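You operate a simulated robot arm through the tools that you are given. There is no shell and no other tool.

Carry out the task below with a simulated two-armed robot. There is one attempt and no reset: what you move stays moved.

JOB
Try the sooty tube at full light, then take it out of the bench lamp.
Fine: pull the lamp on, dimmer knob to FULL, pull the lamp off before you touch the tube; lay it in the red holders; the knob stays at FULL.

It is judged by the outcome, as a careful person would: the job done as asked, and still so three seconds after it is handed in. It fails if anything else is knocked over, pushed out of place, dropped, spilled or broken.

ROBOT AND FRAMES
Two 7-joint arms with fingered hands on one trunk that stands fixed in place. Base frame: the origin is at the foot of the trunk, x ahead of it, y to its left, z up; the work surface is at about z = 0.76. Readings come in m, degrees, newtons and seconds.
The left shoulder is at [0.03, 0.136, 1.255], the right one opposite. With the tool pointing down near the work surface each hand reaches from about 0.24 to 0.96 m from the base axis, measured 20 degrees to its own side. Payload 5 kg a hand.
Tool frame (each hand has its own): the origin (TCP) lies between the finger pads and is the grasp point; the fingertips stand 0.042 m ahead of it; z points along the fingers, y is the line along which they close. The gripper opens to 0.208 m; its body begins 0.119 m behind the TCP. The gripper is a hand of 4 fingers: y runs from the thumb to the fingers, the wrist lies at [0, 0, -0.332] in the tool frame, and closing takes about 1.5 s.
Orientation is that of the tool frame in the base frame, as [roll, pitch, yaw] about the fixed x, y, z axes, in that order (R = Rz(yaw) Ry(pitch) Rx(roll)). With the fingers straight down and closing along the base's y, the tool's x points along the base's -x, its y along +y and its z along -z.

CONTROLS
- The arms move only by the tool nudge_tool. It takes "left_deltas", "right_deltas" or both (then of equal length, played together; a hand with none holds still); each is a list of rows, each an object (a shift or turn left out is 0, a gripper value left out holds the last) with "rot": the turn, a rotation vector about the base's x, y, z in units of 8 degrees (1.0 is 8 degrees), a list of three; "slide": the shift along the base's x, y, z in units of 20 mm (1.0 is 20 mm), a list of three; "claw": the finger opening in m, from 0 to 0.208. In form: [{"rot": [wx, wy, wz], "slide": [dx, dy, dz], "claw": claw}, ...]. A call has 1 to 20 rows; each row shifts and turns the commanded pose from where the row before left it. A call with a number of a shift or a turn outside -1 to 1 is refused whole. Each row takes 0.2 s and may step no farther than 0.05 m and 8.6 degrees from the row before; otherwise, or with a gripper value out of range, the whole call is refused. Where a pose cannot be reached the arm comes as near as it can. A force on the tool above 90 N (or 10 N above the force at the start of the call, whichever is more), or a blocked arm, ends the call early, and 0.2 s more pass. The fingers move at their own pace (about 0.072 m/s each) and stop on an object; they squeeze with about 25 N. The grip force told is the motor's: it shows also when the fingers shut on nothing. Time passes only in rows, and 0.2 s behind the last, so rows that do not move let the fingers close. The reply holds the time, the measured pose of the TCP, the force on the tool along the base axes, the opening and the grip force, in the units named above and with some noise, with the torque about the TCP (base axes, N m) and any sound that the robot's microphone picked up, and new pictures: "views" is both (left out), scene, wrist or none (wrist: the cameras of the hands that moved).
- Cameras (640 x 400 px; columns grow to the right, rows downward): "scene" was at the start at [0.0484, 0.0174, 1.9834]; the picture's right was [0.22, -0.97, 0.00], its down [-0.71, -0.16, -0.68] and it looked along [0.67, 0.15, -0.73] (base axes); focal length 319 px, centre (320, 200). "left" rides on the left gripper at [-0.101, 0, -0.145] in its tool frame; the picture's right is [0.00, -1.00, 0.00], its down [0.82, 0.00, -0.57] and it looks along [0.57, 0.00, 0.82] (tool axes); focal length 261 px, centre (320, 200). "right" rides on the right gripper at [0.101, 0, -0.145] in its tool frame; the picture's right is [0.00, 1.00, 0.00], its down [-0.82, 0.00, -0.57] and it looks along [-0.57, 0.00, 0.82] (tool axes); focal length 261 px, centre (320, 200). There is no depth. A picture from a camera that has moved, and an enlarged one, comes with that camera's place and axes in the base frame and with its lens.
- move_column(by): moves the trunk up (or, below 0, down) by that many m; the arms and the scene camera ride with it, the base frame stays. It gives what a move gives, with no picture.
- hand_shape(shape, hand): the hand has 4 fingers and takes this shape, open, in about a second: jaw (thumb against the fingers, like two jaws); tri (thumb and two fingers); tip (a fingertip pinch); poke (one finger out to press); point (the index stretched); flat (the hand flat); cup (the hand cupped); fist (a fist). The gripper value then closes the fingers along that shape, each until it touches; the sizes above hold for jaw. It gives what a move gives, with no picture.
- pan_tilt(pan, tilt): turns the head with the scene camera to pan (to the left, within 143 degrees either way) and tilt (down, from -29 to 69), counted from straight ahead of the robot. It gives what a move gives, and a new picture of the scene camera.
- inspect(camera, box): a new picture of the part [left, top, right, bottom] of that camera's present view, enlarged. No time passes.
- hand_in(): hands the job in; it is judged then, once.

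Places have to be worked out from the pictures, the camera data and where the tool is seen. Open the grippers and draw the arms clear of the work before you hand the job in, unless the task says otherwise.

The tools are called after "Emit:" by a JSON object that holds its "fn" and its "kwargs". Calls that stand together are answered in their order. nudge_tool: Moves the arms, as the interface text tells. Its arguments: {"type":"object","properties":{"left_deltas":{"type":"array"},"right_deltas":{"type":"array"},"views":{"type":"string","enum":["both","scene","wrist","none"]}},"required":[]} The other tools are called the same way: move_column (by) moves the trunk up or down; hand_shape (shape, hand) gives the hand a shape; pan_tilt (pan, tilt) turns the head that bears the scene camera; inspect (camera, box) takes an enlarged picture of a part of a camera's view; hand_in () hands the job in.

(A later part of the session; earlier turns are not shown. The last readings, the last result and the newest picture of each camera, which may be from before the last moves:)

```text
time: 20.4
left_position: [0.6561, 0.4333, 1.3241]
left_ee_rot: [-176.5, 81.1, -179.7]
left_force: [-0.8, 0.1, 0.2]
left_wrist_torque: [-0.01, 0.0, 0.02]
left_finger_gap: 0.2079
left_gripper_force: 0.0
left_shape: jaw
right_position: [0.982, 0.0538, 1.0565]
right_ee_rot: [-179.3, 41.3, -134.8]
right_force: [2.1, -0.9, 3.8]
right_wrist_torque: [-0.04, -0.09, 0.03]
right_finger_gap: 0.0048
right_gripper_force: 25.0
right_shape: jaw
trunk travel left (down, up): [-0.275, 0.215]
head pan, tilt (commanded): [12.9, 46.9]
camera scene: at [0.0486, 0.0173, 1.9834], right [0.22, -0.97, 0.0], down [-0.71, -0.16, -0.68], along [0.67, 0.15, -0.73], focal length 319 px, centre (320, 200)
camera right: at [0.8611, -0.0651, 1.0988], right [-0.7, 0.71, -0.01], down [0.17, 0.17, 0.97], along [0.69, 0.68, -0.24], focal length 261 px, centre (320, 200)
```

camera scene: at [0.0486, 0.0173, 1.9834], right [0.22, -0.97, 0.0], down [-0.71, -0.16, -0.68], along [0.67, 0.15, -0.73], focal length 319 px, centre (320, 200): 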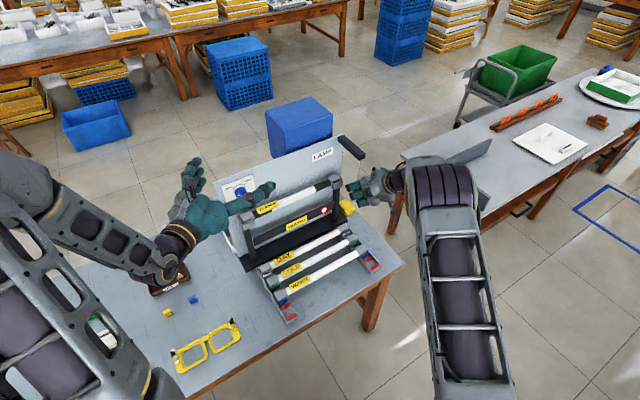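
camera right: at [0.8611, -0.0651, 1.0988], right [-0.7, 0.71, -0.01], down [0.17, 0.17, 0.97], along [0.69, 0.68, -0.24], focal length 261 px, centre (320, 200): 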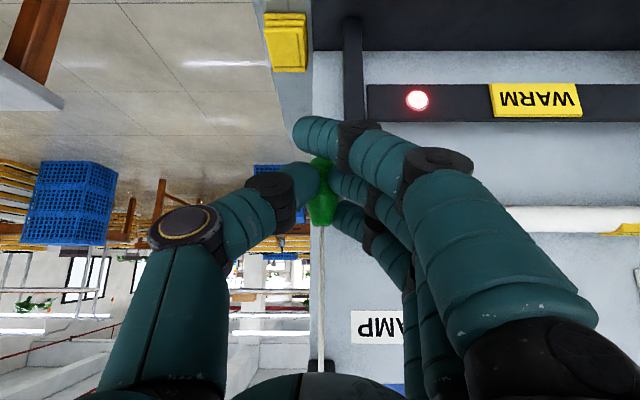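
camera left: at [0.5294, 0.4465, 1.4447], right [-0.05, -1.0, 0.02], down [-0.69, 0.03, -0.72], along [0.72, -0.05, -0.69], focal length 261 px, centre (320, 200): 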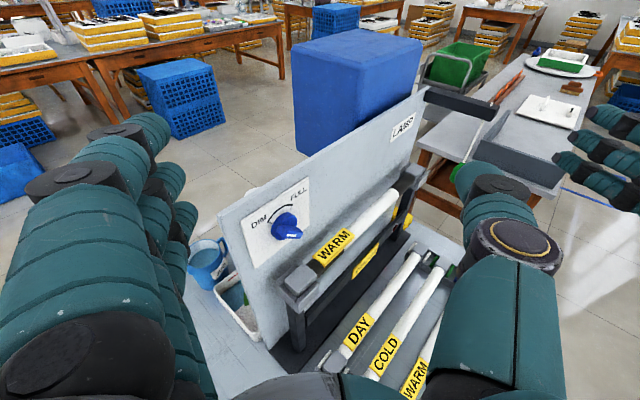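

The red pilot light came on, so the lamp is pulled on. I'll let the pull back up and open the fingers while staying around it.

Emit:
{"fn": "nudge_tool", "kwargs": {"right_deltas": [{"slide": [0, 0, 0.4]}, {"slide": [0, 0, 0.4]}, {"slide": [0, 0, 0.4]}, {"claw": 0.075}, {"claw": 0.075}, {"claw": 0.075}, {}], "views": "both"}}

Emit:
{"fn": "inspect", "kwargs": {"camera": "scene", "box": [220, 130, 400, 310]}}

```text
time: 22.0
left_position: [0.6553, 0.4333, 1.3239]
left_ee_rot: [-176.4, 81.1, -179.8]
left_force: [-0.2, -0.2, -0.7]
left_wrist_torque: [0.0, 0.03, 0.0]
left_finger_gap: 0.2078
left_gripper_force: 0.0
left_shape: jaw
right_position: [0.9821, 0.0544, 1.0795]
right_ee_rot: [-179.4, 41.2, -134.8]
right_force: [0.0, -0.4, 0.3]
right_wrist_torque: [0.0, -0.01, 0.01]
right_finger_gap: 0.0746
right_gripper_force: 0.2
right_shape: jaw
trunk travel left (down, up): [-0.275, 0.215]
head pan, tilt (commanded): [12.9, 46.9]
camera scene: at [0.0483, 0.0174, 1.9834], right [0.22, -0.97, 0.0], down [-0.71, -0.16, -0.68], along [0.67, 0.15, -0.73], focal length 319 px, centre (320, 200)
camera right: at [0.8607, -0.0646, 1.1224], right [-0.7, 0.71, -0.01], down [0.17, 0.17, 0.97], along [0.69, 0.68, -0.24], focal length 261 px, centre (320, 200)
```

scene: 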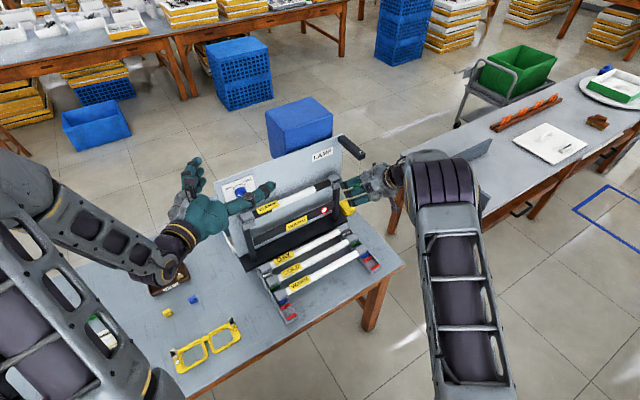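
right: 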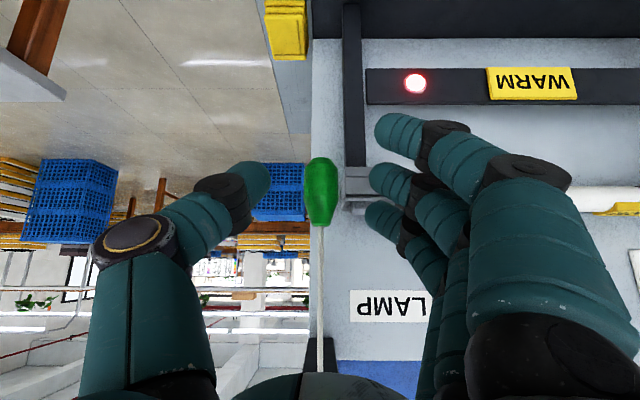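

```text
2.22 times, centred on (310, 220) of scene
camera zoom: at [0.0483, 0.0174, 1.9834], right [0.22, -0.97, 0.0], down [-0.71, -0.16, -0.68], along [0.67, 0.15, -0.73], focal length 709 px, centre (342, 156)
```

zoom: 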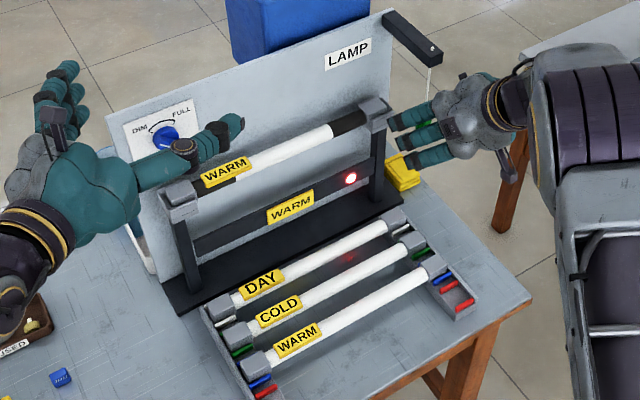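

The lamp stays on and the pull is back up. Now the left hand: I'll narrow its fingers and turn it so that thumb and fingers lie either side of the knob's wing (pointer at upper left), coming down toward a standoff about 7 cm short of the knob.

Emit:
{"fn": "nudge_tool", "kwargs": {"left_deltas": [{"claw": 0.06}, {"claw": 0.06}, {"rot": [-0.731, -0.068, 0.638], "slide": [0.15, -0.1, -0.5]}, {"rot": [-0.731, -0.068, 0.638], "slide": [0.15, -0.1, -0.5]}, {"rot": [-0.731, -0.068, 0.638], "slide": [0.15, -0.1, -0.5]}, {"rot": [-0.731, -0.068, 0.638], "slide": [0.15, -0.1, -0.5]}, {"rot": [-0.731, -0.068, 0.638], "slide": [0.15, -0.1, -0.5]}, {"rot": [-0.731, -0.068, 0.638], "slide": [0.15, -0.1, -0.5]}, {"rot": [-0.731, -0.068, 0.638], "slide": [0.15, -0.1, -0.5]}, {"rot": [-0.731, -0.068, 0.638], "slide": [0.15, -0.1, -0.5]}, {}], "views": "both"}}

```text
time: 24.4
left_position: [0.6566, 0.4444, 1.2945]
left_ee_rot: [-112.3, 61.8, -96.6]
left_force: [-0.8, 0.5, 0.6]
left_wrist_torque: [-0.02, 0.05, 0.09]
left_finger_gap: 0.0598
left_gripper_force: 0.0
left_shape: jaw
left hand out of reach, approached as far as the arm can: row 6, 7, 8, 9, 10
right_position: [0.9816, 0.054, 1.0792]
right_ee_rot: [-179.4, 41.2, -134.9]
right_force: [-0.3, -0.7, 0.4]
right_wrist_torque: [0.04, -0.01, 0.04]
right_finger_gap: 0.0745
right_gripper_force: 0.1
right_shape: jaw
trunk travel left (down, up): [-0.275, 0.215]
head pan, tilt (commanded): [12.9, 46.9]
camera scene: at [0.0484, 0.0163, 1.9834], right [0.22, -0.97, 0.0], down [-0.71, -0.16, -0.68], along [0.67, 0.15, -0.73], focal length 319 px, centre (320, 200)
camera left: at [0.5243, 0.459, 1.4092], right [0.28, -0.85, 0.44], down [-0.59, -0.52, -0.62], along [0.76, -0.09, -0.65], focal length 261 px, centre (320, 200)
```

scene: 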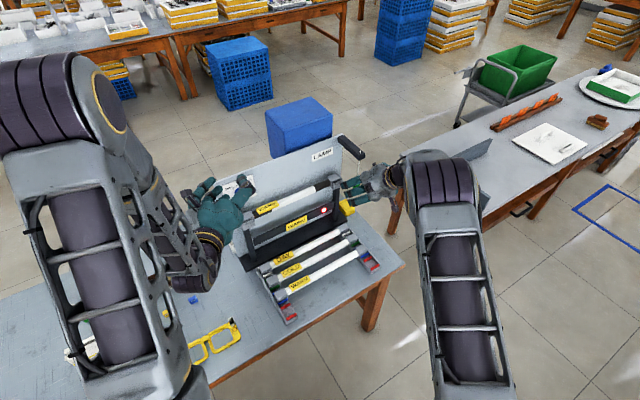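
left: 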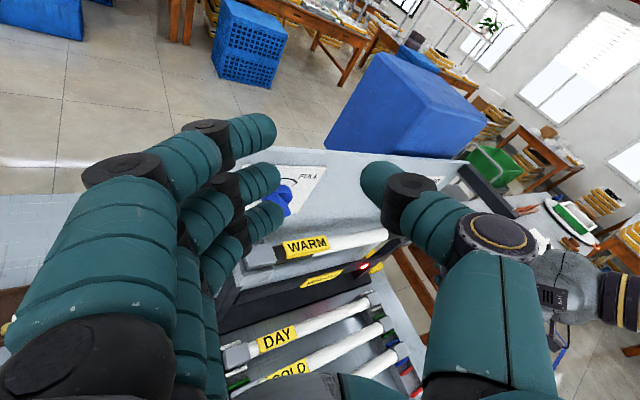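

The left wrist can't get into this attitude, but the right arm, coming from the right, suits the knob's direction much better. I'll back the right hand off the pull the way it came, and draw the left hand up and out to the left.

Emit:
{"fn": "nudge_tool", "kwargs": {"left_deltas": [{"rot": [0.731, 0.068, -0.638], "slide": [-0.3, 0.5, 0.3]}, {"rot": [0.731, 0.068, -0.638], "slide": [-0.3, 0.5, 0.3]}, {"rot": [0.731, 0.068, -0.638], "slide": [-0.3, 0.5, 0.3]}, {"rot": [0.731, 0.068, -0.638], "slide": [-0.3, 0.5, 0.3]}, {"rot": [0, 0.94, 0], "slide": [-0.2, 0.5, 0.2]}, {"rot": [0, 0.94, 0], "slide": [-0.2, 0.5, 0.2]}, {"rot": [0, 0.94, 0], "slide": [-0.2, 0.5, 0.2]}, {"rot": [0, 0.94, 0], "slide": [-0.2, 0.5, 0.2]}, {"rot": [0, 0.94, 0], "slide": [-0.2, 0.5, 0.2]}, {"rot": [0, 0.94, 0], "slide": [-0.2, 0.5, 0.2]}, {"rot": [0, 0.94, 0], "slide": [-0.2, 0.5, 0.2]}, {"rot": [0, 0.94, 0], "slide": [-0.2, 0.5, 0.2]}, {"rot": [0, 0.94, 0], "slide": [-0.2, 0.5, 0.2]}, {}], "right_deltas": [{"slide": [0, 0, 0.75]}, {"slide": [-0.59, -0.6, 0.64]}, {"slide": [-0.59, -0.6, 0.64]}, {"slide": [-0.59, -0.6, 0.64]}, {"slide": [-0.59, -0.6, 0.64]}, {"slide": [-0.59, -0.6, 0.64]}, {"slide": [-0.59, -0.6, 0.64]}, {"slide": [-0.59, -0.6, 0.64]}, {}, {}, {}, {}, {}, {}], "views": "both"}}

```text
time: 27.4
left_position: [0.5954, 0.5745, 1.3574]
left_ee_rot: [-176.4, 11.9, -177.9]
left_force: [0.6, 0.4, 0.3]
left_wrist_torque: [-0.02, -0.09, 0.0]
left_finger_gap: 0.06
left_gripper_force: 0.0
left_shape: jaw
right_position: [0.8992, -0.0277, 1.1858]
right_ee_rot: [-179.3, 41.3, -134.9]
right_force: [0.4, 0.7, 0.9]
right_wrist_torque: [-0.05, 0.01, -0.05]
right_finger_gap: 0.0746
right_gripper_force: 0.1
right_shape: jaw
trunk travel left (down, up): [-0.275, 0.215]
head pan, tilt (commanded): [12.9, 46.9]
camera scene: at [0.0466, 0.0177, 1.9835], right [0.22, -0.97, 0.0], down [-0.71, -0.16, -0.68], along [0.67, 0.15, -0.73], focal length 319 px, centre (320, 200)
camera right: at [0.7774, -0.147, 1.2288], right [-0.7, 0.71, -0.01], down [0.17, 0.17, 0.97], along [0.69, 0.68, -0.24], focal length 261 px, centre (320, 200)
camera left: at [0.6648, 0.5863, 1.5186], right [0.03, -1.0, 0.06], down [-0.92, 0.0, 0.39], along [-0.39, -0.07, -0.92], focal length 261 px, centre (320, 200)
```

scene: 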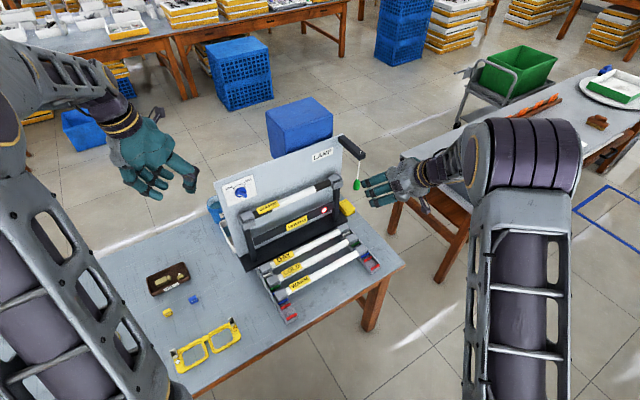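
right: 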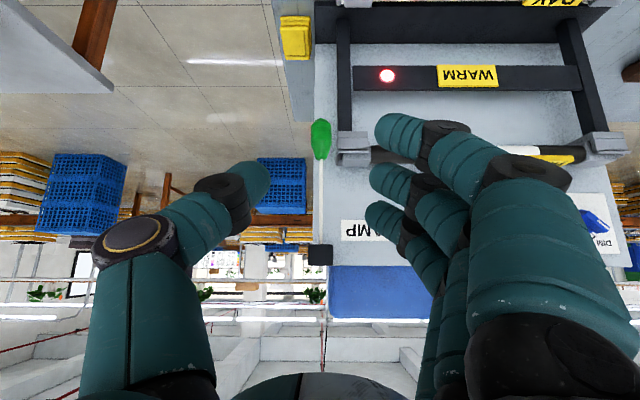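
left: 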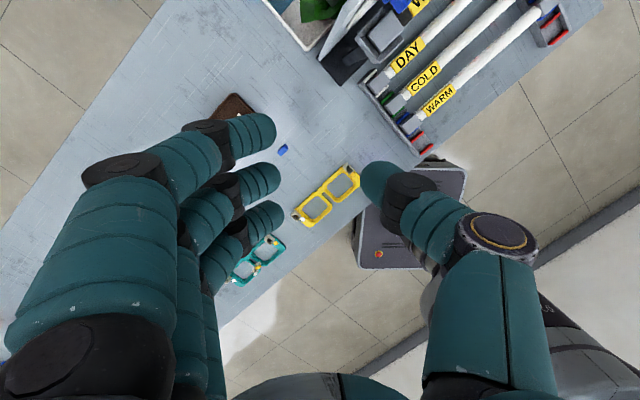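

The left hand is clear, the lamp still on. Now I carry the right hand leftward in front of the lamp, above tube height, while turning it toward the knob's wing.

Emit:
{"fn": "nudge_tool", "kwargs": {"right_deltas": [{"slide": [-0.5, 0.9, 0.3], "claw": 0.06}, {"slide": [-0.5, 0.9, 0.3]}, {"rot": [-0.233, -0.879, 0.193], "slide": [-0.5, 0.9, 0.3]}, {"rot": [-0.233, -0.879, 0.193], "slide": [-0.5, 0.9, 0.3]}, {"rot": [-0.233, -0.879, 0.193], "slide": [-0.5, 0.9, 0]}, {"rot": [-0.233, -0.879, 0.193], "slide": [-0.5, 0.9, 0]}, {"rot": [-0.233, -0.879, 0.193], "slide": [-0.5, 0.9, 0]}, {"rot": [-0.233, -0.879, 0.193], "slide": [-0.5, 0.9, 0]}, {"rot": [-0.233, -0.879, 0.193], "slide": [-0.5, 0.9, 0]}, {"slide": [-0.5, 0.9, 0]}, {"slide": [-0.5, 0.9, 0]}, {"slide": [-0.5, 0.9, 0]}, {}], "views": "both"}}

Emit:
{"fn": "inspect", "kwargs": {"camera": "scene", "box": [215, 165, 275, 225]}}

```text
time: 30.2
left_position: [0.5977, 0.5742, 1.357]
left_ee_rot: [-176.5, 11.9, -178.0]
left_force: [0.4, -0.3, -0.4]
left_wrist_torque: [0.07, 0.04, 0.02]
left_finger_gap: 0.0604
left_gripper_force: 0.0
left_shape: jaw
right_position: [0.7787, 0.1874, 1.2083]
right_ee_rot: [-110.0, 41.0, -74.4]
right_force: [0.5, -0.9, -0.6]
right_wrist_torque: [0.02, 0.01, 0.1]
right_finger_gap: 0.0603
right_gripper_force: 0.0
right_shape: jaw
trunk travel left (down, up): [-0.275, 0.215]
head pan, tilt (commanded): [12.9, 46.9]
camera scene: at [0.0488, 0.0164, 1.9834], right [0.22, -0.97, 0.0], down [-0.71, -0.16, -0.68], along [0.67, 0.15, -0.73], focal length 319 px, centre (320, 200)
camera right: at [0.6782, 0.0469, 1.1801], right [-0.5, 0.5, -0.71], down [-0.65, 0.33, 0.69], along [0.58, 0.8, 0.17], focal length 261 px, centre (320, 200)
```

scene: 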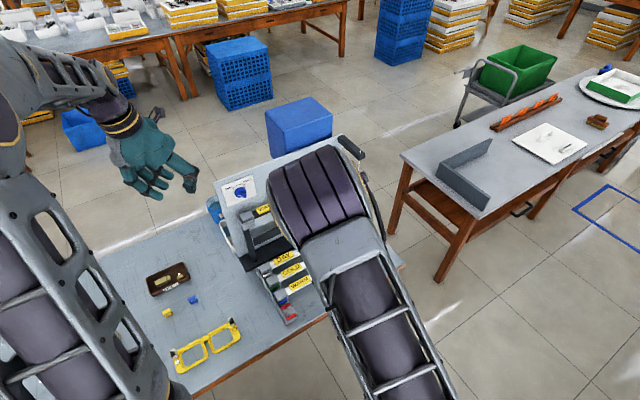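
right: 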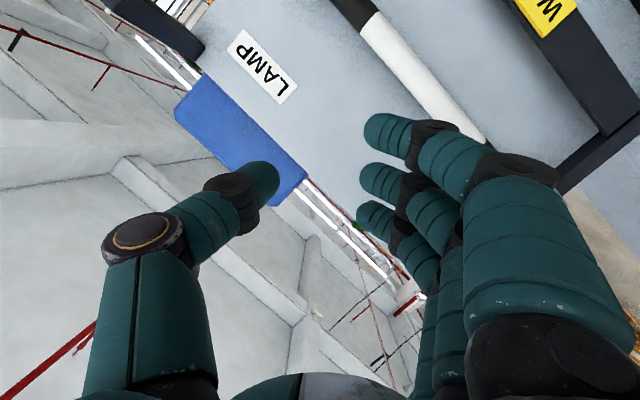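

```text
6.67 times, centred on (245, 195) of scene
camera zoom: at [0.0488, 0.0164, 1.9834], right [0.22, -0.97, 0.0], down [-0.71, -0.16, -0.68], along [0.67, 0.15, -0.73], focal length 2127 px, centre (820, 233)
```

zoom: 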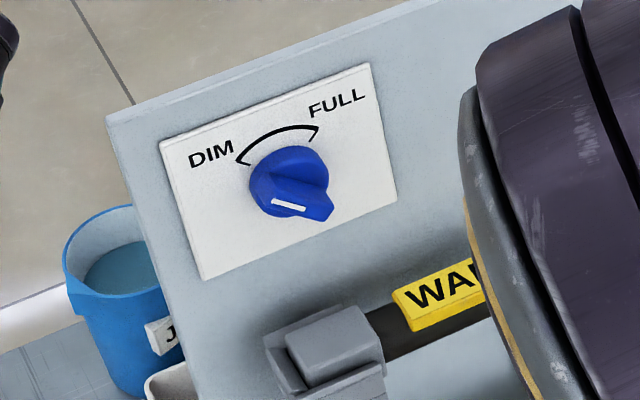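

The orientation came out as wanted with no reach trouble. I'll continue left to about 10 cm short of the knob along the hand's axis.

Emit:
{"fn": "nudge_tool", "kwargs": {"right_deltas": [{"slide": [-0.54, 0.98, -0.05]}, {"slide": [-0.54, 0.98, -0.05]}, {"slide": [-0.54, 0.98, -0.05]}, {"slide": [-0.54, 0.98, -0.1]}, {"slide": [-0.54, 0.98, -0.1]}, {"slide": [-0.54, 0.98, -0.1]}, {"slide": [-0.54, 0.98, -0.1]}, {"slide": [-0.54, 0.98, -0.1]}, {"slide": [-0.54, 0.98, -0.1]}, {"slide": [-0.54, 0.98, -0.1]}, {"slide": [-0.54, 0.98, -0.1]}, {}], "views": "both"}}

Emit:
{"fn": "inspect", "kwargs": {"camera": "right", "box": [200, 60, 440, 300]}}

Emit:
{"fn": "inspect", "kwargs": {"camera": "scene", "box": [200, 140, 320, 260]}}

```text
time: 32.7
left_position: [0.594, 0.5816, 1.357]
left_ee_rot: [-176.5, 11.8, -177.3]
left_force: [0.6, -0.5, 0.3]
left_wrist_torque: [0.08, 0.03, 0.02]
left_finger_gap: 0.0602
left_gripper_force: 0.1
left_shape: jaw
right_position: [0.7365, 0.3169, 1.2009]
right_ee_rot: [-112.1, 45.2, -84.5]
right_force: [0.3, 0.0, -0.2]
right_wrist_torque: [0.04, -0.02, 0.05]
right_finger_gap: 0.0602
right_gripper_force: 0.2
right_shape: jaw
trunk travel left (down, up): [-0.275, 0.215]
head pan, tilt (commanded): [12.9, 46.9]
stopped in row 12 (right hand): the arm was blocked; the commanded pose is now the measured one
camera scene: at [0.0486, 0.0169, 1.9834], right [0.22, -0.97, 0.0], down [-0.71, -0.16, -0.68], along [0.67, 0.15, -0.73], focal length 319 px, centre (320, 200)
camera right: at [0.6145, 0.1952, 1.1672], right [-0.44, 0.62, -0.65], down [-0.57, 0.37, 0.74], along [0.7, 0.69, 0.19], focal length 261 px, centre (320, 200)
```

scene: 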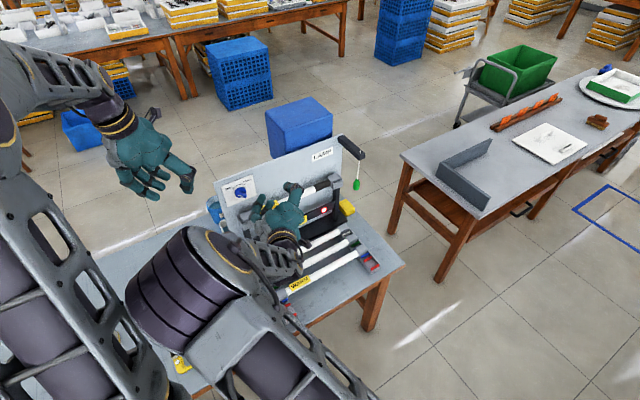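
right: 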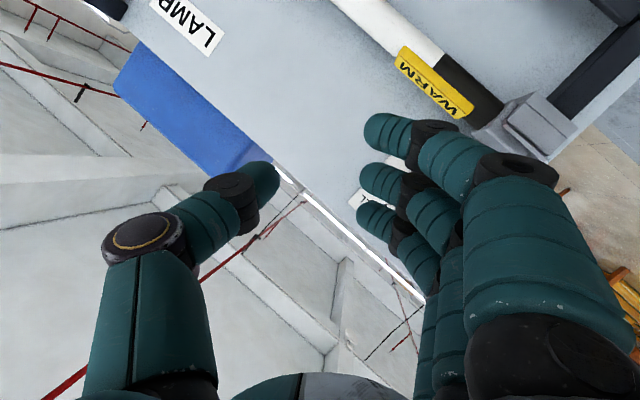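

```text
1.67 times, centred on (320, 180) of right
camera zoom: at [0.6145, 0.1952, 1.1672], right [-0.44, 0.62, -0.65], down [-0.57, 0.37, 0.74], along [0.7, 0.69, 0.19], focal length 434 px, centre (320, 233)
```

zoom: 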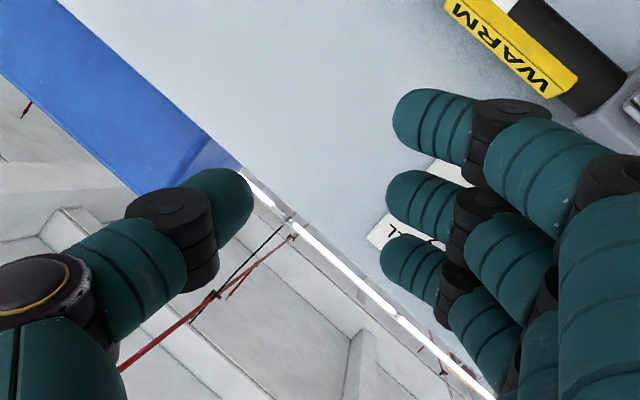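

```text
3.33 times, centred on (260, 200) of scene
camera zoom: at [0.0486, 0.0169, 1.9834], right [0.22, -0.97, 0.0], down [-0.71, -0.16, -0.68], along [0.67, 0.15, -0.73], focal length 1064 px, centre (520, 200)
```

zoom: 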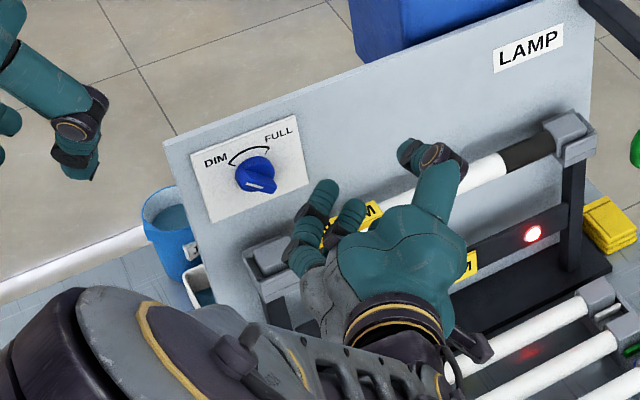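

The right elbow swung across and met the left arm (which shifted only a few mm); nothing on the bench was touched. I'll reverse to the right and roll the hand back level (closing direction horizontal), which should bring the elbow back out to the right.

Emit:
{"fn": "nudge_tool", "kwargs": {"right_deltas": [{"slide": [0.54, -0.98, 0.1]}, {"slide": [0.54, -0.98, 0.1]}, {"rot": [0.628, 0.573, 0.19], "slide": [0.54, -0.98, 0.1]}, {"rot": [0.628, 0.573, 0.19], "slide": [0.54, -0.98, 0.1]}, {"rot": [0.628, 0.573, 0.19], "slide": [0.54, -0.98, 0.1]}, {"rot": [0.628, 0.573, 0.19], "slide": [0.54, -0.98, 0.1]}, {"rot": [0.628, 0.573, 0.19], "slide": [0.3, -0.5, 0.1]}, {"rot": [0.628, 0.573, 0.19], "slide": [0.3, -0.5, 0.1]}, {}], "views": "both"}}

```text
time: 34.7
left_position: [0.5927, 0.5836, 1.3567]
left_ee_rot: [-176.5, 11.9, -177.3]
left_force: [-0.7, 0.9, -0.1]
left_wrist_torque: [-0.11, -0.04, -0.03]
left_finger_gap: 0.0598
left_gripper_force: 0.1
left_shape: jaw
right_position: [0.812, 0.1814, 1.2152]
right_ee_rot: [-179.5, 68.2, -133.8]
right_force: [-0.6, 0.6, 0.1]
right_wrist_torque: [-0.06, 0.01, -0.1]
right_finger_gap: 0.06
right_gripper_force: 0.0
right_shape: jaw
trunk travel left (down, up): [-0.275, 0.215]
head pan, tilt (commanded): [12.9, 46.9]
camera scene: at [0.0473, 0.0194, 1.9834], right [0.22, -0.97, 0.0], down [-0.71, -0.16, -0.68], along [0.67, 0.15, -0.73], focal length 319 px, centre (320, 200)
camera right: at [0.6917, 0.0593, 1.1766], right [-0.71, 0.7, 0.0], down [-0.16, -0.16, 0.97], along [0.68, 0.7, 0.22], focal length 261 px, centre (320, 200)
```

scene: 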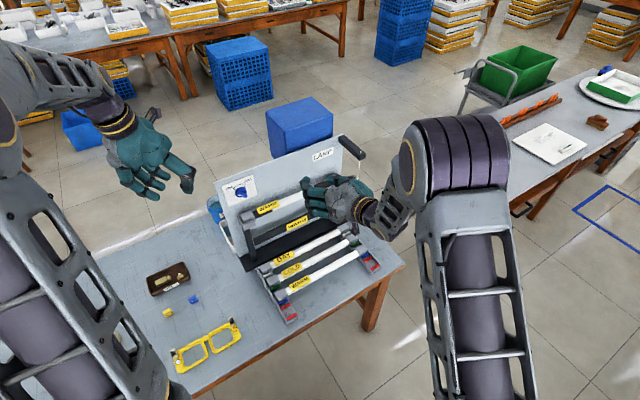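
right: 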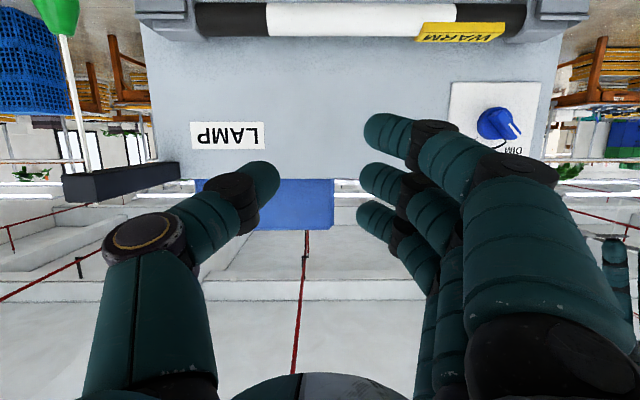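

The elbow is back on the right and the hand faces the board at the intended tilt. I'll move left along the board in two stages toward the knob.

Emit:
{"fn": "nudge_tool", "kwargs": {"right_deltas": [{"slide": [-0.576, 0.957, -0.07]}, {"slide": [-0.576, 0.957, -0.07]}, {"slide": [-0.576, 0.957, -0.07]}, {"slide": [-0.576, 0.957, -0.07]}, {"slide": [-0.576, 0.957, -0.07]}, {"slide": [-0.576, 0.957, -0.07]}, {}], "views": "both"}}

```text
time: 36.3
left_position: [0.5928, 0.5805, 1.3562]
left_ee_rot: [-176.6, 11.8, -177.3]
left_force: [-0.3, -0.1, 0.0]
left_wrist_torque: [0.05, 0.02, 0.0]
left_finger_gap: 0.0599
left_gripper_force: 0.1
left_shape: jaw
right_position: [0.7436, 0.2948, 1.2087]
right_ee_rot: [-179.5, 68.2, -134.1]
right_force: [0.6, 0.5, -1.1]
right_wrist_torque: [0.01, -0.01, 0.07]
right_finger_gap: 0.0598
right_gripper_force: 0.0
right_shape: jaw
trunk travel left (down, up): [-0.275, 0.215]
head pan, tilt (commanded): [12.9, 46.9]
camera scene: at [0.049, 0.0165, 1.9834], right [0.22, -0.97, 0.0], down [-0.71, -0.16, -0.68], along [0.67, 0.15, -0.73], focal length 319 px, centre (320, 200)
camera right: at [0.6232, 0.1723, 1.169], right [-0.71, 0.7, 0.0], down [-0.16, -0.16, 0.97], along [0.68, 0.69, 0.22], focal length 261 px, centre (320, 200)
```

scene: 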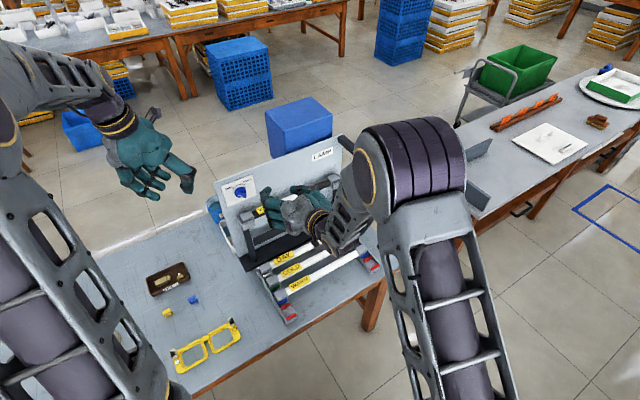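
right: 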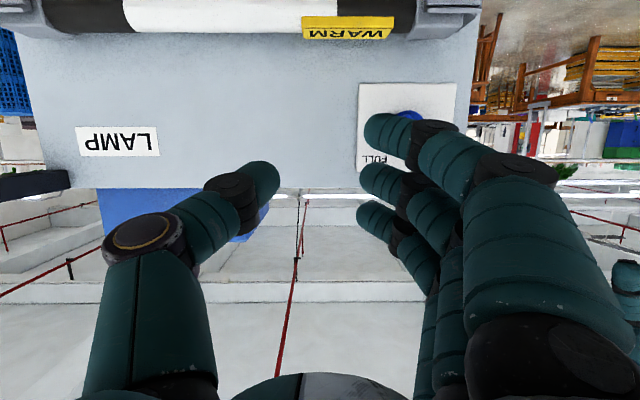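

No trouble so far; I'll continue the remaining stretch to the knob standoff.

Emit:
{"fn": "nudge_tool", "kwargs": {"right_deltas": [{"slide": [-0.576, 0.957, -0.07]}, {"slide": [-0.576, 0.957, -0.07]}, {"slide": [-0.576, 0.957, -0.07]}, {"slide": [-0.576, 0.957, -0.07]}, {"slide": [-0.576, 0.957, -0.07]}, {}], "views": "both"}}

Emit:
{"fn": "inspect", "kwargs": {"camera": "scene", "box": [205, 150, 305, 250]}}

Emit:
{"fn": "inspect", "kwargs": {"camera": "right", "box": [220, 60, 420, 260]}}

```text
time: 37.7
left_position: [0.5929, 0.5815, 1.3576]
left_ee_rot: [-176.5, 11.9, -177.2]
left_force: [0.5, -0.3, 0.1]
left_wrist_torque: [0.07, 0.01, 0.02]
left_finger_gap: 0.0601
left_gripper_force: 0.0
left_shape: jaw
right_position: [0.6865, 0.3908, 1.2007]
right_ee_rot: [-179.4, 68.1, -134.1]
right_force: [0.9, -0.6, 0.2]
right_wrist_torque: [0.0, 0.02, 0.03]
right_finger_gap: 0.06
right_gripper_force: 0.0
right_shape: jaw
trunk travel left (down, up): [-0.275, 0.215]
head pan, tilt (commanded): [12.9, 46.9]
camera scene: at [0.0488, 0.0167, 1.9834], right [0.22, -0.97, 0.0], down [-0.71, -0.16, -0.68], along [0.67, 0.15, -0.73], focal length 319 px, centre (320, 200)
camera right: at [0.5677, 0.2691, 1.1615], right [-0.71, 0.7, 0.0], down [-0.16, -0.16, 0.97], along [0.68, 0.69, 0.22], focal length 261 px, centre (320, 200)
```

scene: 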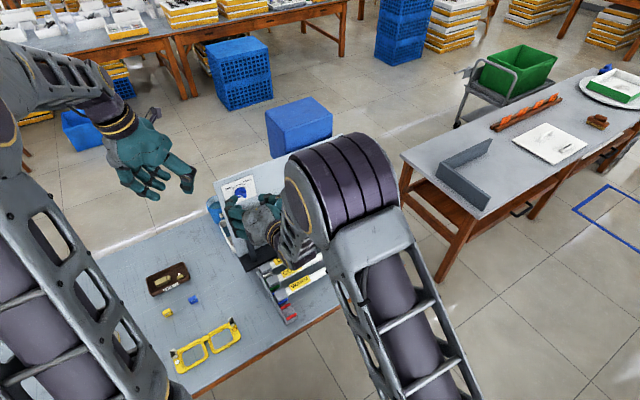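
right: 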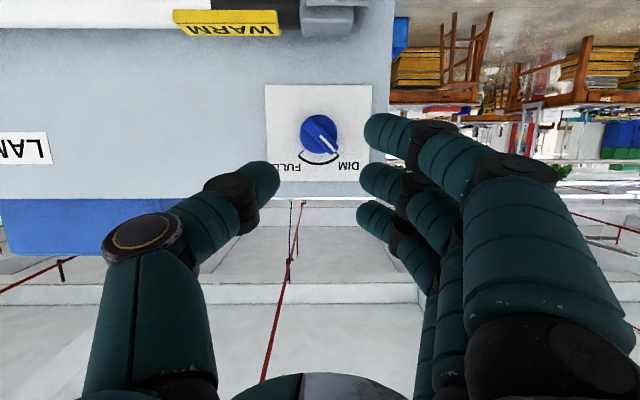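

```text
4.00 times, centred on (255, 200) of scene
camera zoom: at [0.0488, 0.0167, 1.9834], right [0.22, -0.97, 0.0], down [-0.71, -0.16, -0.68], along [0.67, 0.15, -0.73], focal length 1276 px, centre (580, 200)
```

zoom: 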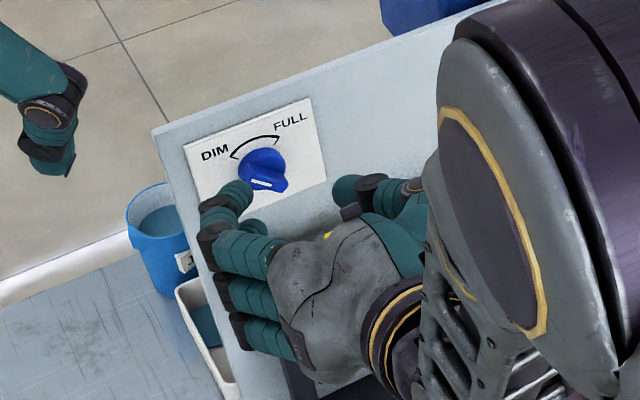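

```text
2.00 times, centred on (320, 160) of right
camera zoom: at [0.5677, 0.2691, 1.1615], right [-0.71, 0.7, 0.0], down [-0.16, -0.16, 0.97], along [0.68, 0.69, 0.22], focal length 521 px, centre (320, 280)
```

zoom: 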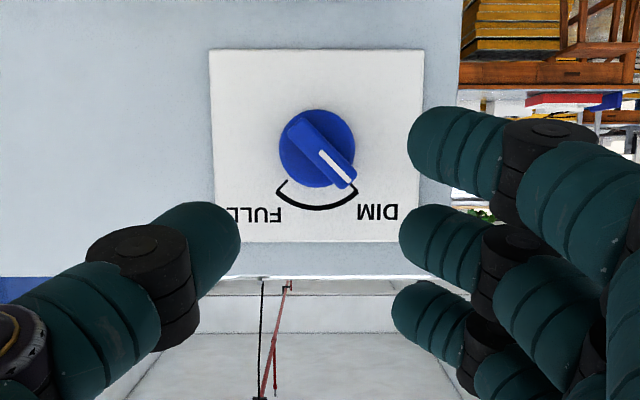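

This is a clear face-on view (upside down) of the knob: pointer at DIM, FULL tick a quarter turn clockwise; knob centre about depth 0.884, height 1.154, in line with my hand. I'll advance most of the way with the fingers straddling the knob's wing.

Emit:
{"fn": "nudge_tool", "kwargs": {"right_deltas": [{"slide": [0.6, 0.56, -0.38]}, {"slide": [0.6, 0.56, -0.38]}, {"slide": [0.6, 0.56, -0.38]}, {"slide": [0.5, 0.47, -0.32]}, {}], "views": "both"}}

Emit:
{"fn": "inspect", "kwargs": {"camera": "scene", "box": [205, 150, 305, 250]}}

Emit:
{"fn": "inspect", "kwargs": {"camera": "right", "box": [220, 60, 420, 260]}}

```text
time: 38.9
left_position: [0.5915, 0.5813, 1.3581]
left_ee_rot: [-176.5, 11.9, -177.3]
left_force: [-1.3, 0.6, 0.2]
left_wrist_torque: [0.05, -0.02, 0.03]
left_finger_gap: 0.0601
left_gripper_force: 0.1
left_shape: jaw
right_position: [0.731, 0.434, 1.1722]
right_ee_rot: [-179.4, 68.1, -133.9]
right_force: [-1.6, -0.4, -0.2]
right_wrist_torque: [-0.01, 0.02, 0.02]
right_finger_gap: 0.06
right_gripper_force: 0.0
right_shape: jaw
trunk travel left (down, up): [-0.275, 0.215]
head pan, tilt (commanded): [12.9, 46.9]
camera scene: at [0.0477, 0.017, 1.9835], right [0.22, -0.97, 0.0], down [-0.71, -0.16, -0.68], along [0.67, 0.15, -0.73], focal length 319 px, centre (320, 200)
camera right: at [0.6116, 0.3109, 1.1326], right [-0.71, 0.7, 0.0], down [-0.16, -0.16, 0.97], along [0.68, 0.69, 0.22], focal length 261 px, centre (320, 200)
```

scene: 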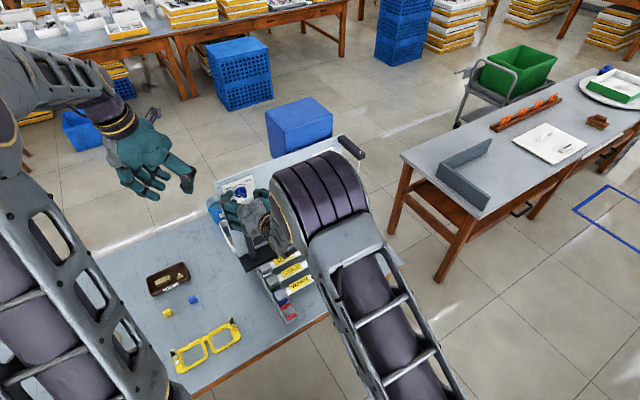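
right: 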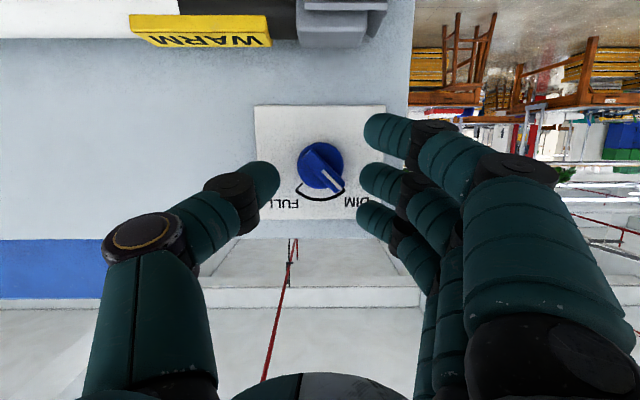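

```text
4.00 times, centred on (255, 200) of scene
camera zoom: at [0.0477, 0.017, 1.9835], right [0.22, -0.97, 0.0], down [-0.71, -0.16, -0.68], along [0.67, 0.15, -0.73], focal length 1276 px, centre (580, 200)
```

zoom: 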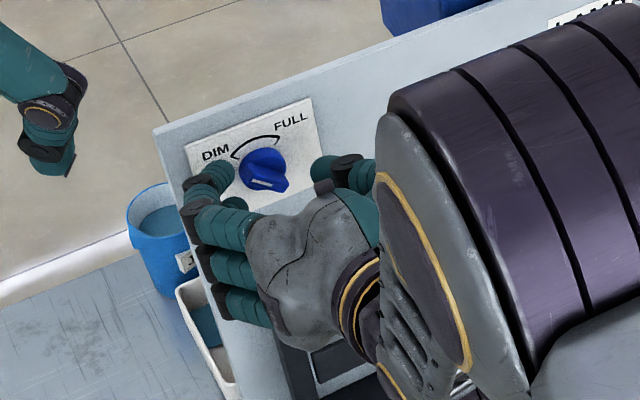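

```text
2.00 times, centred on (320, 160) of right
camera zoom: at [0.6116, 0.3109, 1.1326], right [-0.71, 0.7, 0.0], down [-0.16, -0.16, 0.97], along [0.68, 0.69, 0.22], focal length 521 px, centre (320, 280)
```

zoom: 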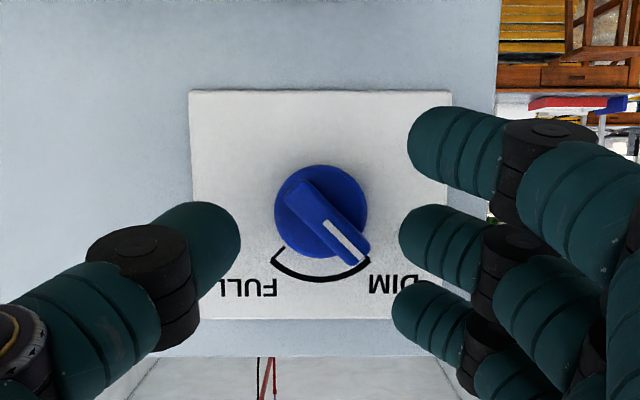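

Well aligned: knob centre at column 320, between thumb and fingers. I'll go in the last 2 cm.

Emit:
{"fn": "nudge_tool", "kwargs": {"right_deltas": [{"slide": [0.35, 0.36, -0.2]}, {"slide": [0.4, 0.4, -0.2]}, {}], "views": "wrist"}}

Emit:
{"fn": "inspect", "kwargs": {"camera": "scene", "box": [205, 150, 305, 250]}}

Emit:
{"fn": "inspect", "kwargs": {"camera": "right", "box": [220, 60, 420, 260]}}

```text
time: 39.7
left_position: [0.5902, 0.5804, 1.3575]
left_ee_rot: [-176.6, 12.0, -177.4]
left_force: [-0.4, 0.3, 0.5]
left_wrist_torque: [-0.03, 0.04, -0.01]
left_finger_gap: 0.0598
left_gripper_force: 0.1
left_shape: jaw
right_position: [0.7453, 0.4464, 1.1626]
right_ee_rot: [-179.3, 68.0, -133.7]
right_force: [-25.0, -18.8, 0.4]
right_wrist_torque: [0.52, -0.64, 1.48]
right_finger_gap: 0.0612
right_gripper_force: 0.0
right_shape: jaw
trunk travel left (down, up): [-0.275, 0.215]
head pan, tilt (commanded): [12.9, 46.9]
camera right: at [0.6246, 0.3248, 1.1238], right [-0.71, 0.7, 0.0], down [-0.16, -0.16, 0.97], along [0.68, 0.7, 0.22], focal length 261 px, centre (320, 200)
```

right: 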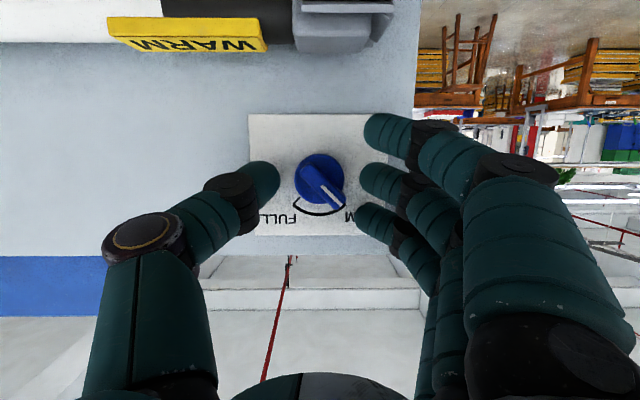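

```text
4.00 times, centred on (255, 200) of scene
camera zoom: at [0.0448, 0.0149, 1.9835], right [0.22, -0.97, 0.0], down [-0.71, -0.16, -0.68], along [0.67, 0.15, -0.73], focal length 1276 px, centre (580, 200)
```

zoom: 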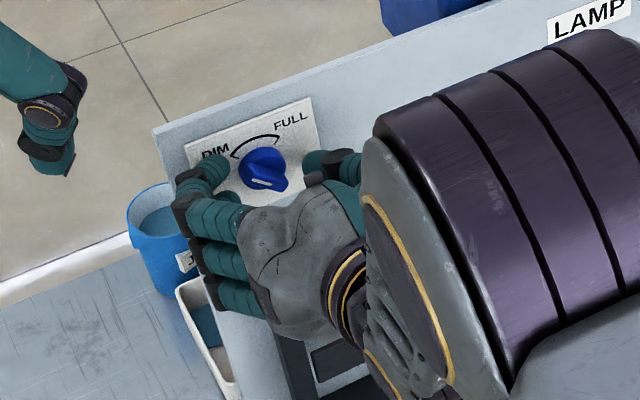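

```text
2.00 times, centred on (320, 160) of right
camera zoom: at [0.6246, 0.3248, 1.1238], right [-0.71, 0.7, 0.0], down [-0.16, -0.16, 0.97], along [0.68, 0.7, 0.22], focal length 521 px, centre (320, 280)
```

zoom: 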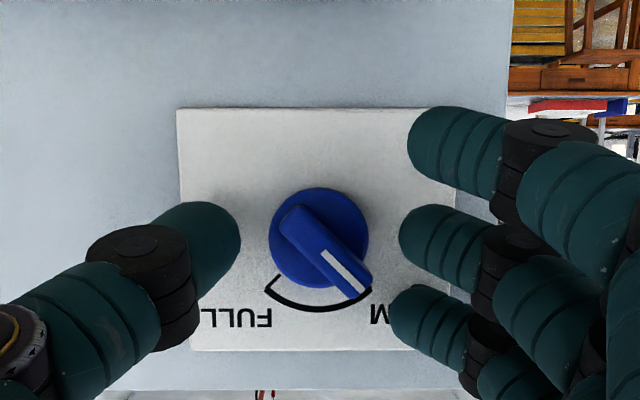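

The upper fingertip is pressing on the board (about 31 N), so I back off 6 mm at once, then close gently; the closing pads should turn the wing toward vertical.

Emit:
{"fn": "nudge_tool", "kwargs": {"right_deltas": [{"slide": [-0.22, -0.22, 0.05]}, {}], "views": "none"}}

```text
time: 40.3
left_position: [0.5911, 0.5806, 1.3573]
left_ee_rot: [-176.5, 12.0, -177.4]
left_force: [-0.2, 0.4, 0.0]
left_wrist_torque: [-0.01, 0.04, 0.02]
left_finger_gap: 0.0599
left_gripper_force: 0.1
left_shape: jaw
right_position: [0.7434, 0.4442, 1.1656]
right_ee_rot: [-179.6, 68.3, -134.0]
right_force: [-7.7, -7.1, -1.0]
right_wrist_torque: [0.13, -0.18, 0.44]
right_finger_gap: 0.0604
right_gripper_force: 0.0
right_shape: jaw
trunk travel left (down, up): [-0.275, 0.215]
head pan, tilt (commanded): [12.9, 46.9]
```

Still about 10 N on the board; another 4 mm back, then close.

Emit:
{"fn": "nudge_tool", "kwargs": {"right_deltas": [{"slide": [-0.2, -0.2, 0.0]}, {}], "views": "none"}}

```text
time: 40.9
left_position: [0.5917, 0.5817, 1.3559]
left_ee_rot: [-176.5, 11.9, -177.2]
left_force: [0.6, 0.8, -0.7]
left_wrist_torque: [0.01, 0.0, -0.02]
left_finger_gap: 0.0599
left_gripper_force: 0.0
left_shape: jaw
right_position: [0.7393, 0.4401, 1.1647]
right_ee_rot: [-179.5, 68.1, -133.9]
right_force: [-0.1, -0.9, -0.3]
right_wrist_torque: [0.0, 0.02, 0.05]
right_finger_gap: 0.0599
right_gripper_force: 0.1
right_shape: jaw
trunk travel left (down, up): [-0.275, 0.215]
head pan, tilt (commanded): [12.9, 46.9]
```

The contact force is gone; tips are level with the wing. Now I close on the wing.

Emit:
{"fn": "nudge_tool", "kwargs": {"right_deltas": [{"claw": 0.04}, {"claw": 0.03}, {"claw": 0.02}, {"claw": 0.01}, {"claw": 0.0}, {"claw": 0.0}], "views": "wrist"}}

Emit:
{"fn": "inspect", "kwargs": {"camera": "scene", "box": [205, 150, 305, 250]}}

Emit:
{"fn": "inspect", "kwargs": {"camera": "right", "box": [220, 60, 420, 260]}}

```text
time: 42.3
left_position: [0.5928, 0.5814, 1.3583]
left_ee_rot: [-176.5, 11.9, -177.3]
left_force: [0.9, 1.1, 0.0]
left_wrist_torque: [0.06, 0.01, 0.02]
left_finger_gap: 0.06
left_gripper_force: 0.0
left_shape: jaw
right_position: [0.7395, 0.4403, 1.1665]
right_ee_rot: [-179.4, 68.2, -133.8]
right_force: [2.2, -2.3, 9.8]
right_wrist_torque: [0.09, -0.08, -0.04]
right_finger_gap: 0.0043
right_gripper_force: 25.1
right_shape: jaw
trunk travel left (down, up): [-0.275, 0.215]
head pan, tilt (commanded): [12.9, 46.9]
camera right: at [0.6201, 0.3182, 1.127], right [-0.71, 0.7, 0.0], down [-0.16, -0.16, 0.97], along [0.68, 0.69, 0.23], focal length 261 px, centre (320, 200)
```

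right: 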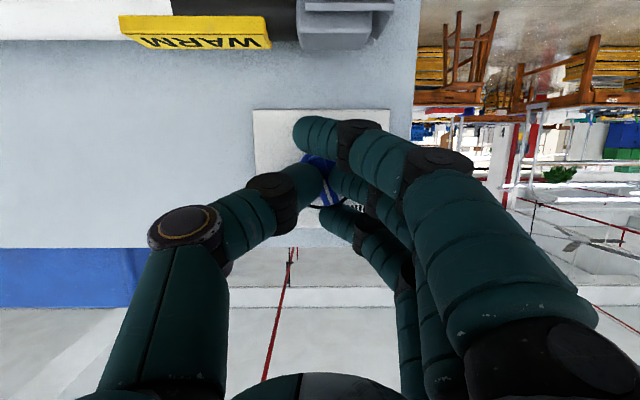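

```text
4.00 times, centred on (255, 200) of scene
camera zoom: at [0.0477, 0.0168, 1.9835], right [0.22, -0.97, 0.0], down [-0.71, -0.16, -0.68], along [0.67, 0.15, -0.73], focal length 1276 px, centre (580, 200)
```

zoom: 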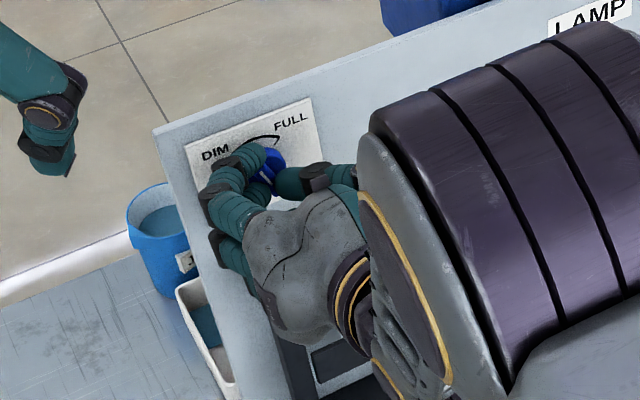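

```text
2.00 times, centred on (320, 160) of right
camera zoom: at [0.6201, 0.3182, 1.127], right [-0.71, 0.7, 0.0], down [-0.16, -0.16, 0.97], along [0.68, 0.69, 0.23], focal length 521 px, centre (320, 280)
```

zoom: 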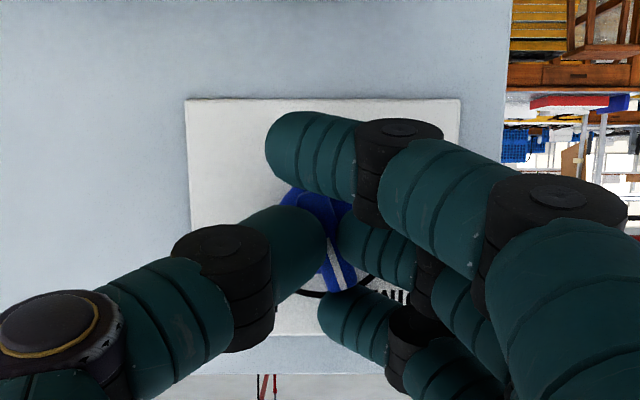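

The closing pads already turned the wing part of the way (pointer now about 20° left of upright). I'll roll the hand clockwise about the knob's axis in steps, keeping the grip on the knob centre.

Emit:
{"fn": "nudge_tool", "kwargs": {"right_deltas": [{"rot": [0.7, 0.71, 0], "slide": [0.055, -0.055, -0.01]}, {"rot": [0.7, 0.71, 0], "slide": [0.055, -0.055, -0.02]}, {"rot": [0.7, 0.71, 0], "slide": [0.05, -0.05, -0.03]}, {"rot": [0.7, 0.71, 0], "slide": [0.05, -0.05, -0.04]}, {}], "views": "both"}}

Emit:
{"fn": "inspect", "kwargs": {"camera": "scene", "box": [205, 150, 305, 250]}}

Emit:
{"fn": "inspect", "kwargs": {"camera": "right", "box": [220, 60, 420, 260]}}

```text
time: 43.5
left_position: [0.5919, 0.58, 1.3564]
left_ee_rot: [-176.6, 11.8, -177.3]
left_force: [-0.4, -0.7, 0.3]
left_wrist_torque: [-0.01, -0.04, 0.0]
left_finger_gap: 0.0601
left_gripper_force: 0.2
left_shape: jaw
right_position: [0.7453, 0.4345, 1.1644]
right_ee_rot: [120.8, 52.2, 172.5]
right_force: [9.7, -3.8, 14.8]
right_wrist_torque: [0.35, -0.31, -0.43]
right_finger_gap: 0.0033
right_gripper_force: 24.9
right_shape: jaw
trunk travel left (down, up): [-0.275, 0.215]
head pan, tilt (commanded): [12.9, 46.9]
camera scene: at [0.0478, 0.0167, 1.9835], right [0.22, -0.97, 0.0], down [-0.71, -0.16, -0.68], along [0.67, 0.15, -0.73], focal length 319 px, centre (320, 200)
camera right: at [0.6093, 0.3277, 1.1304], right [-0.6, 0.59, 0.53], down [0.21, -0.52, 0.83], along [0.77, 0.61, 0.19], focal length 261 px, centre (320, 200)
```

scene: 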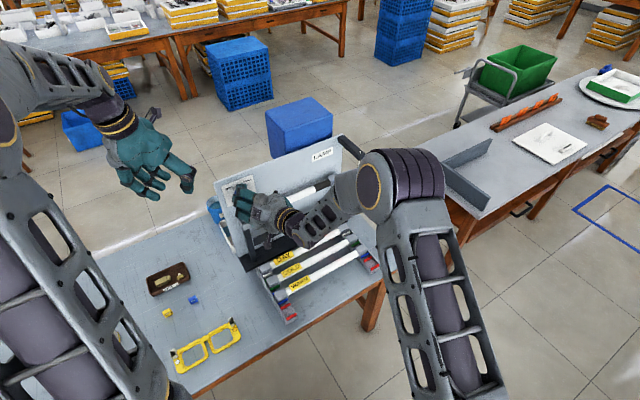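
right: 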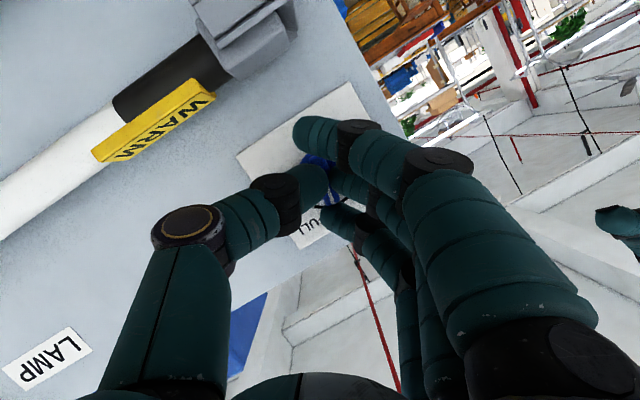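

```text
4.00 times, centred on (255, 200) of scene
camera zoom: at [0.0478, 0.0167, 1.9835], right [0.22, -0.97, 0.0], down [-0.71, -0.16, -0.68], along [0.67, 0.15, -0.73], focal length 1276 px, centre (580, 200)
```

zoom: 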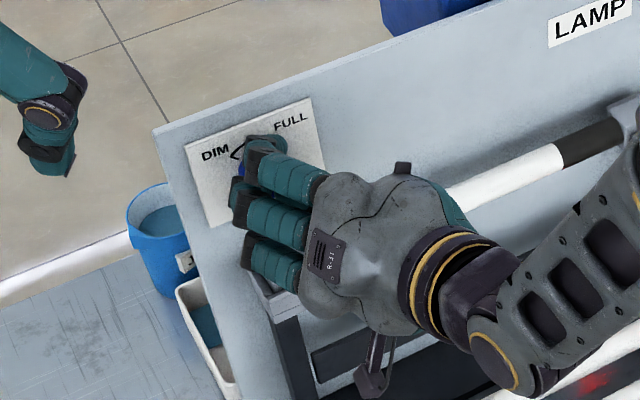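

```text
2.00 times, centred on (320, 160) of right
camera zoom: at [0.6093, 0.3277, 1.1304], right [-0.6, 0.59, 0.53], down [0.21, -0.52, 0.83], along [0.77, 0.61, 0.19], focal length 521 px, centre (320, 280)
```

zoom: 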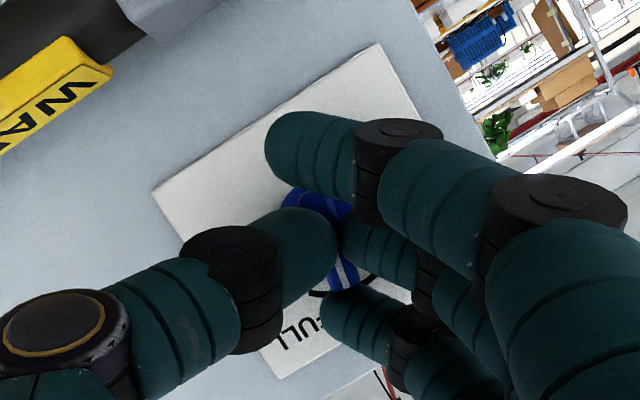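

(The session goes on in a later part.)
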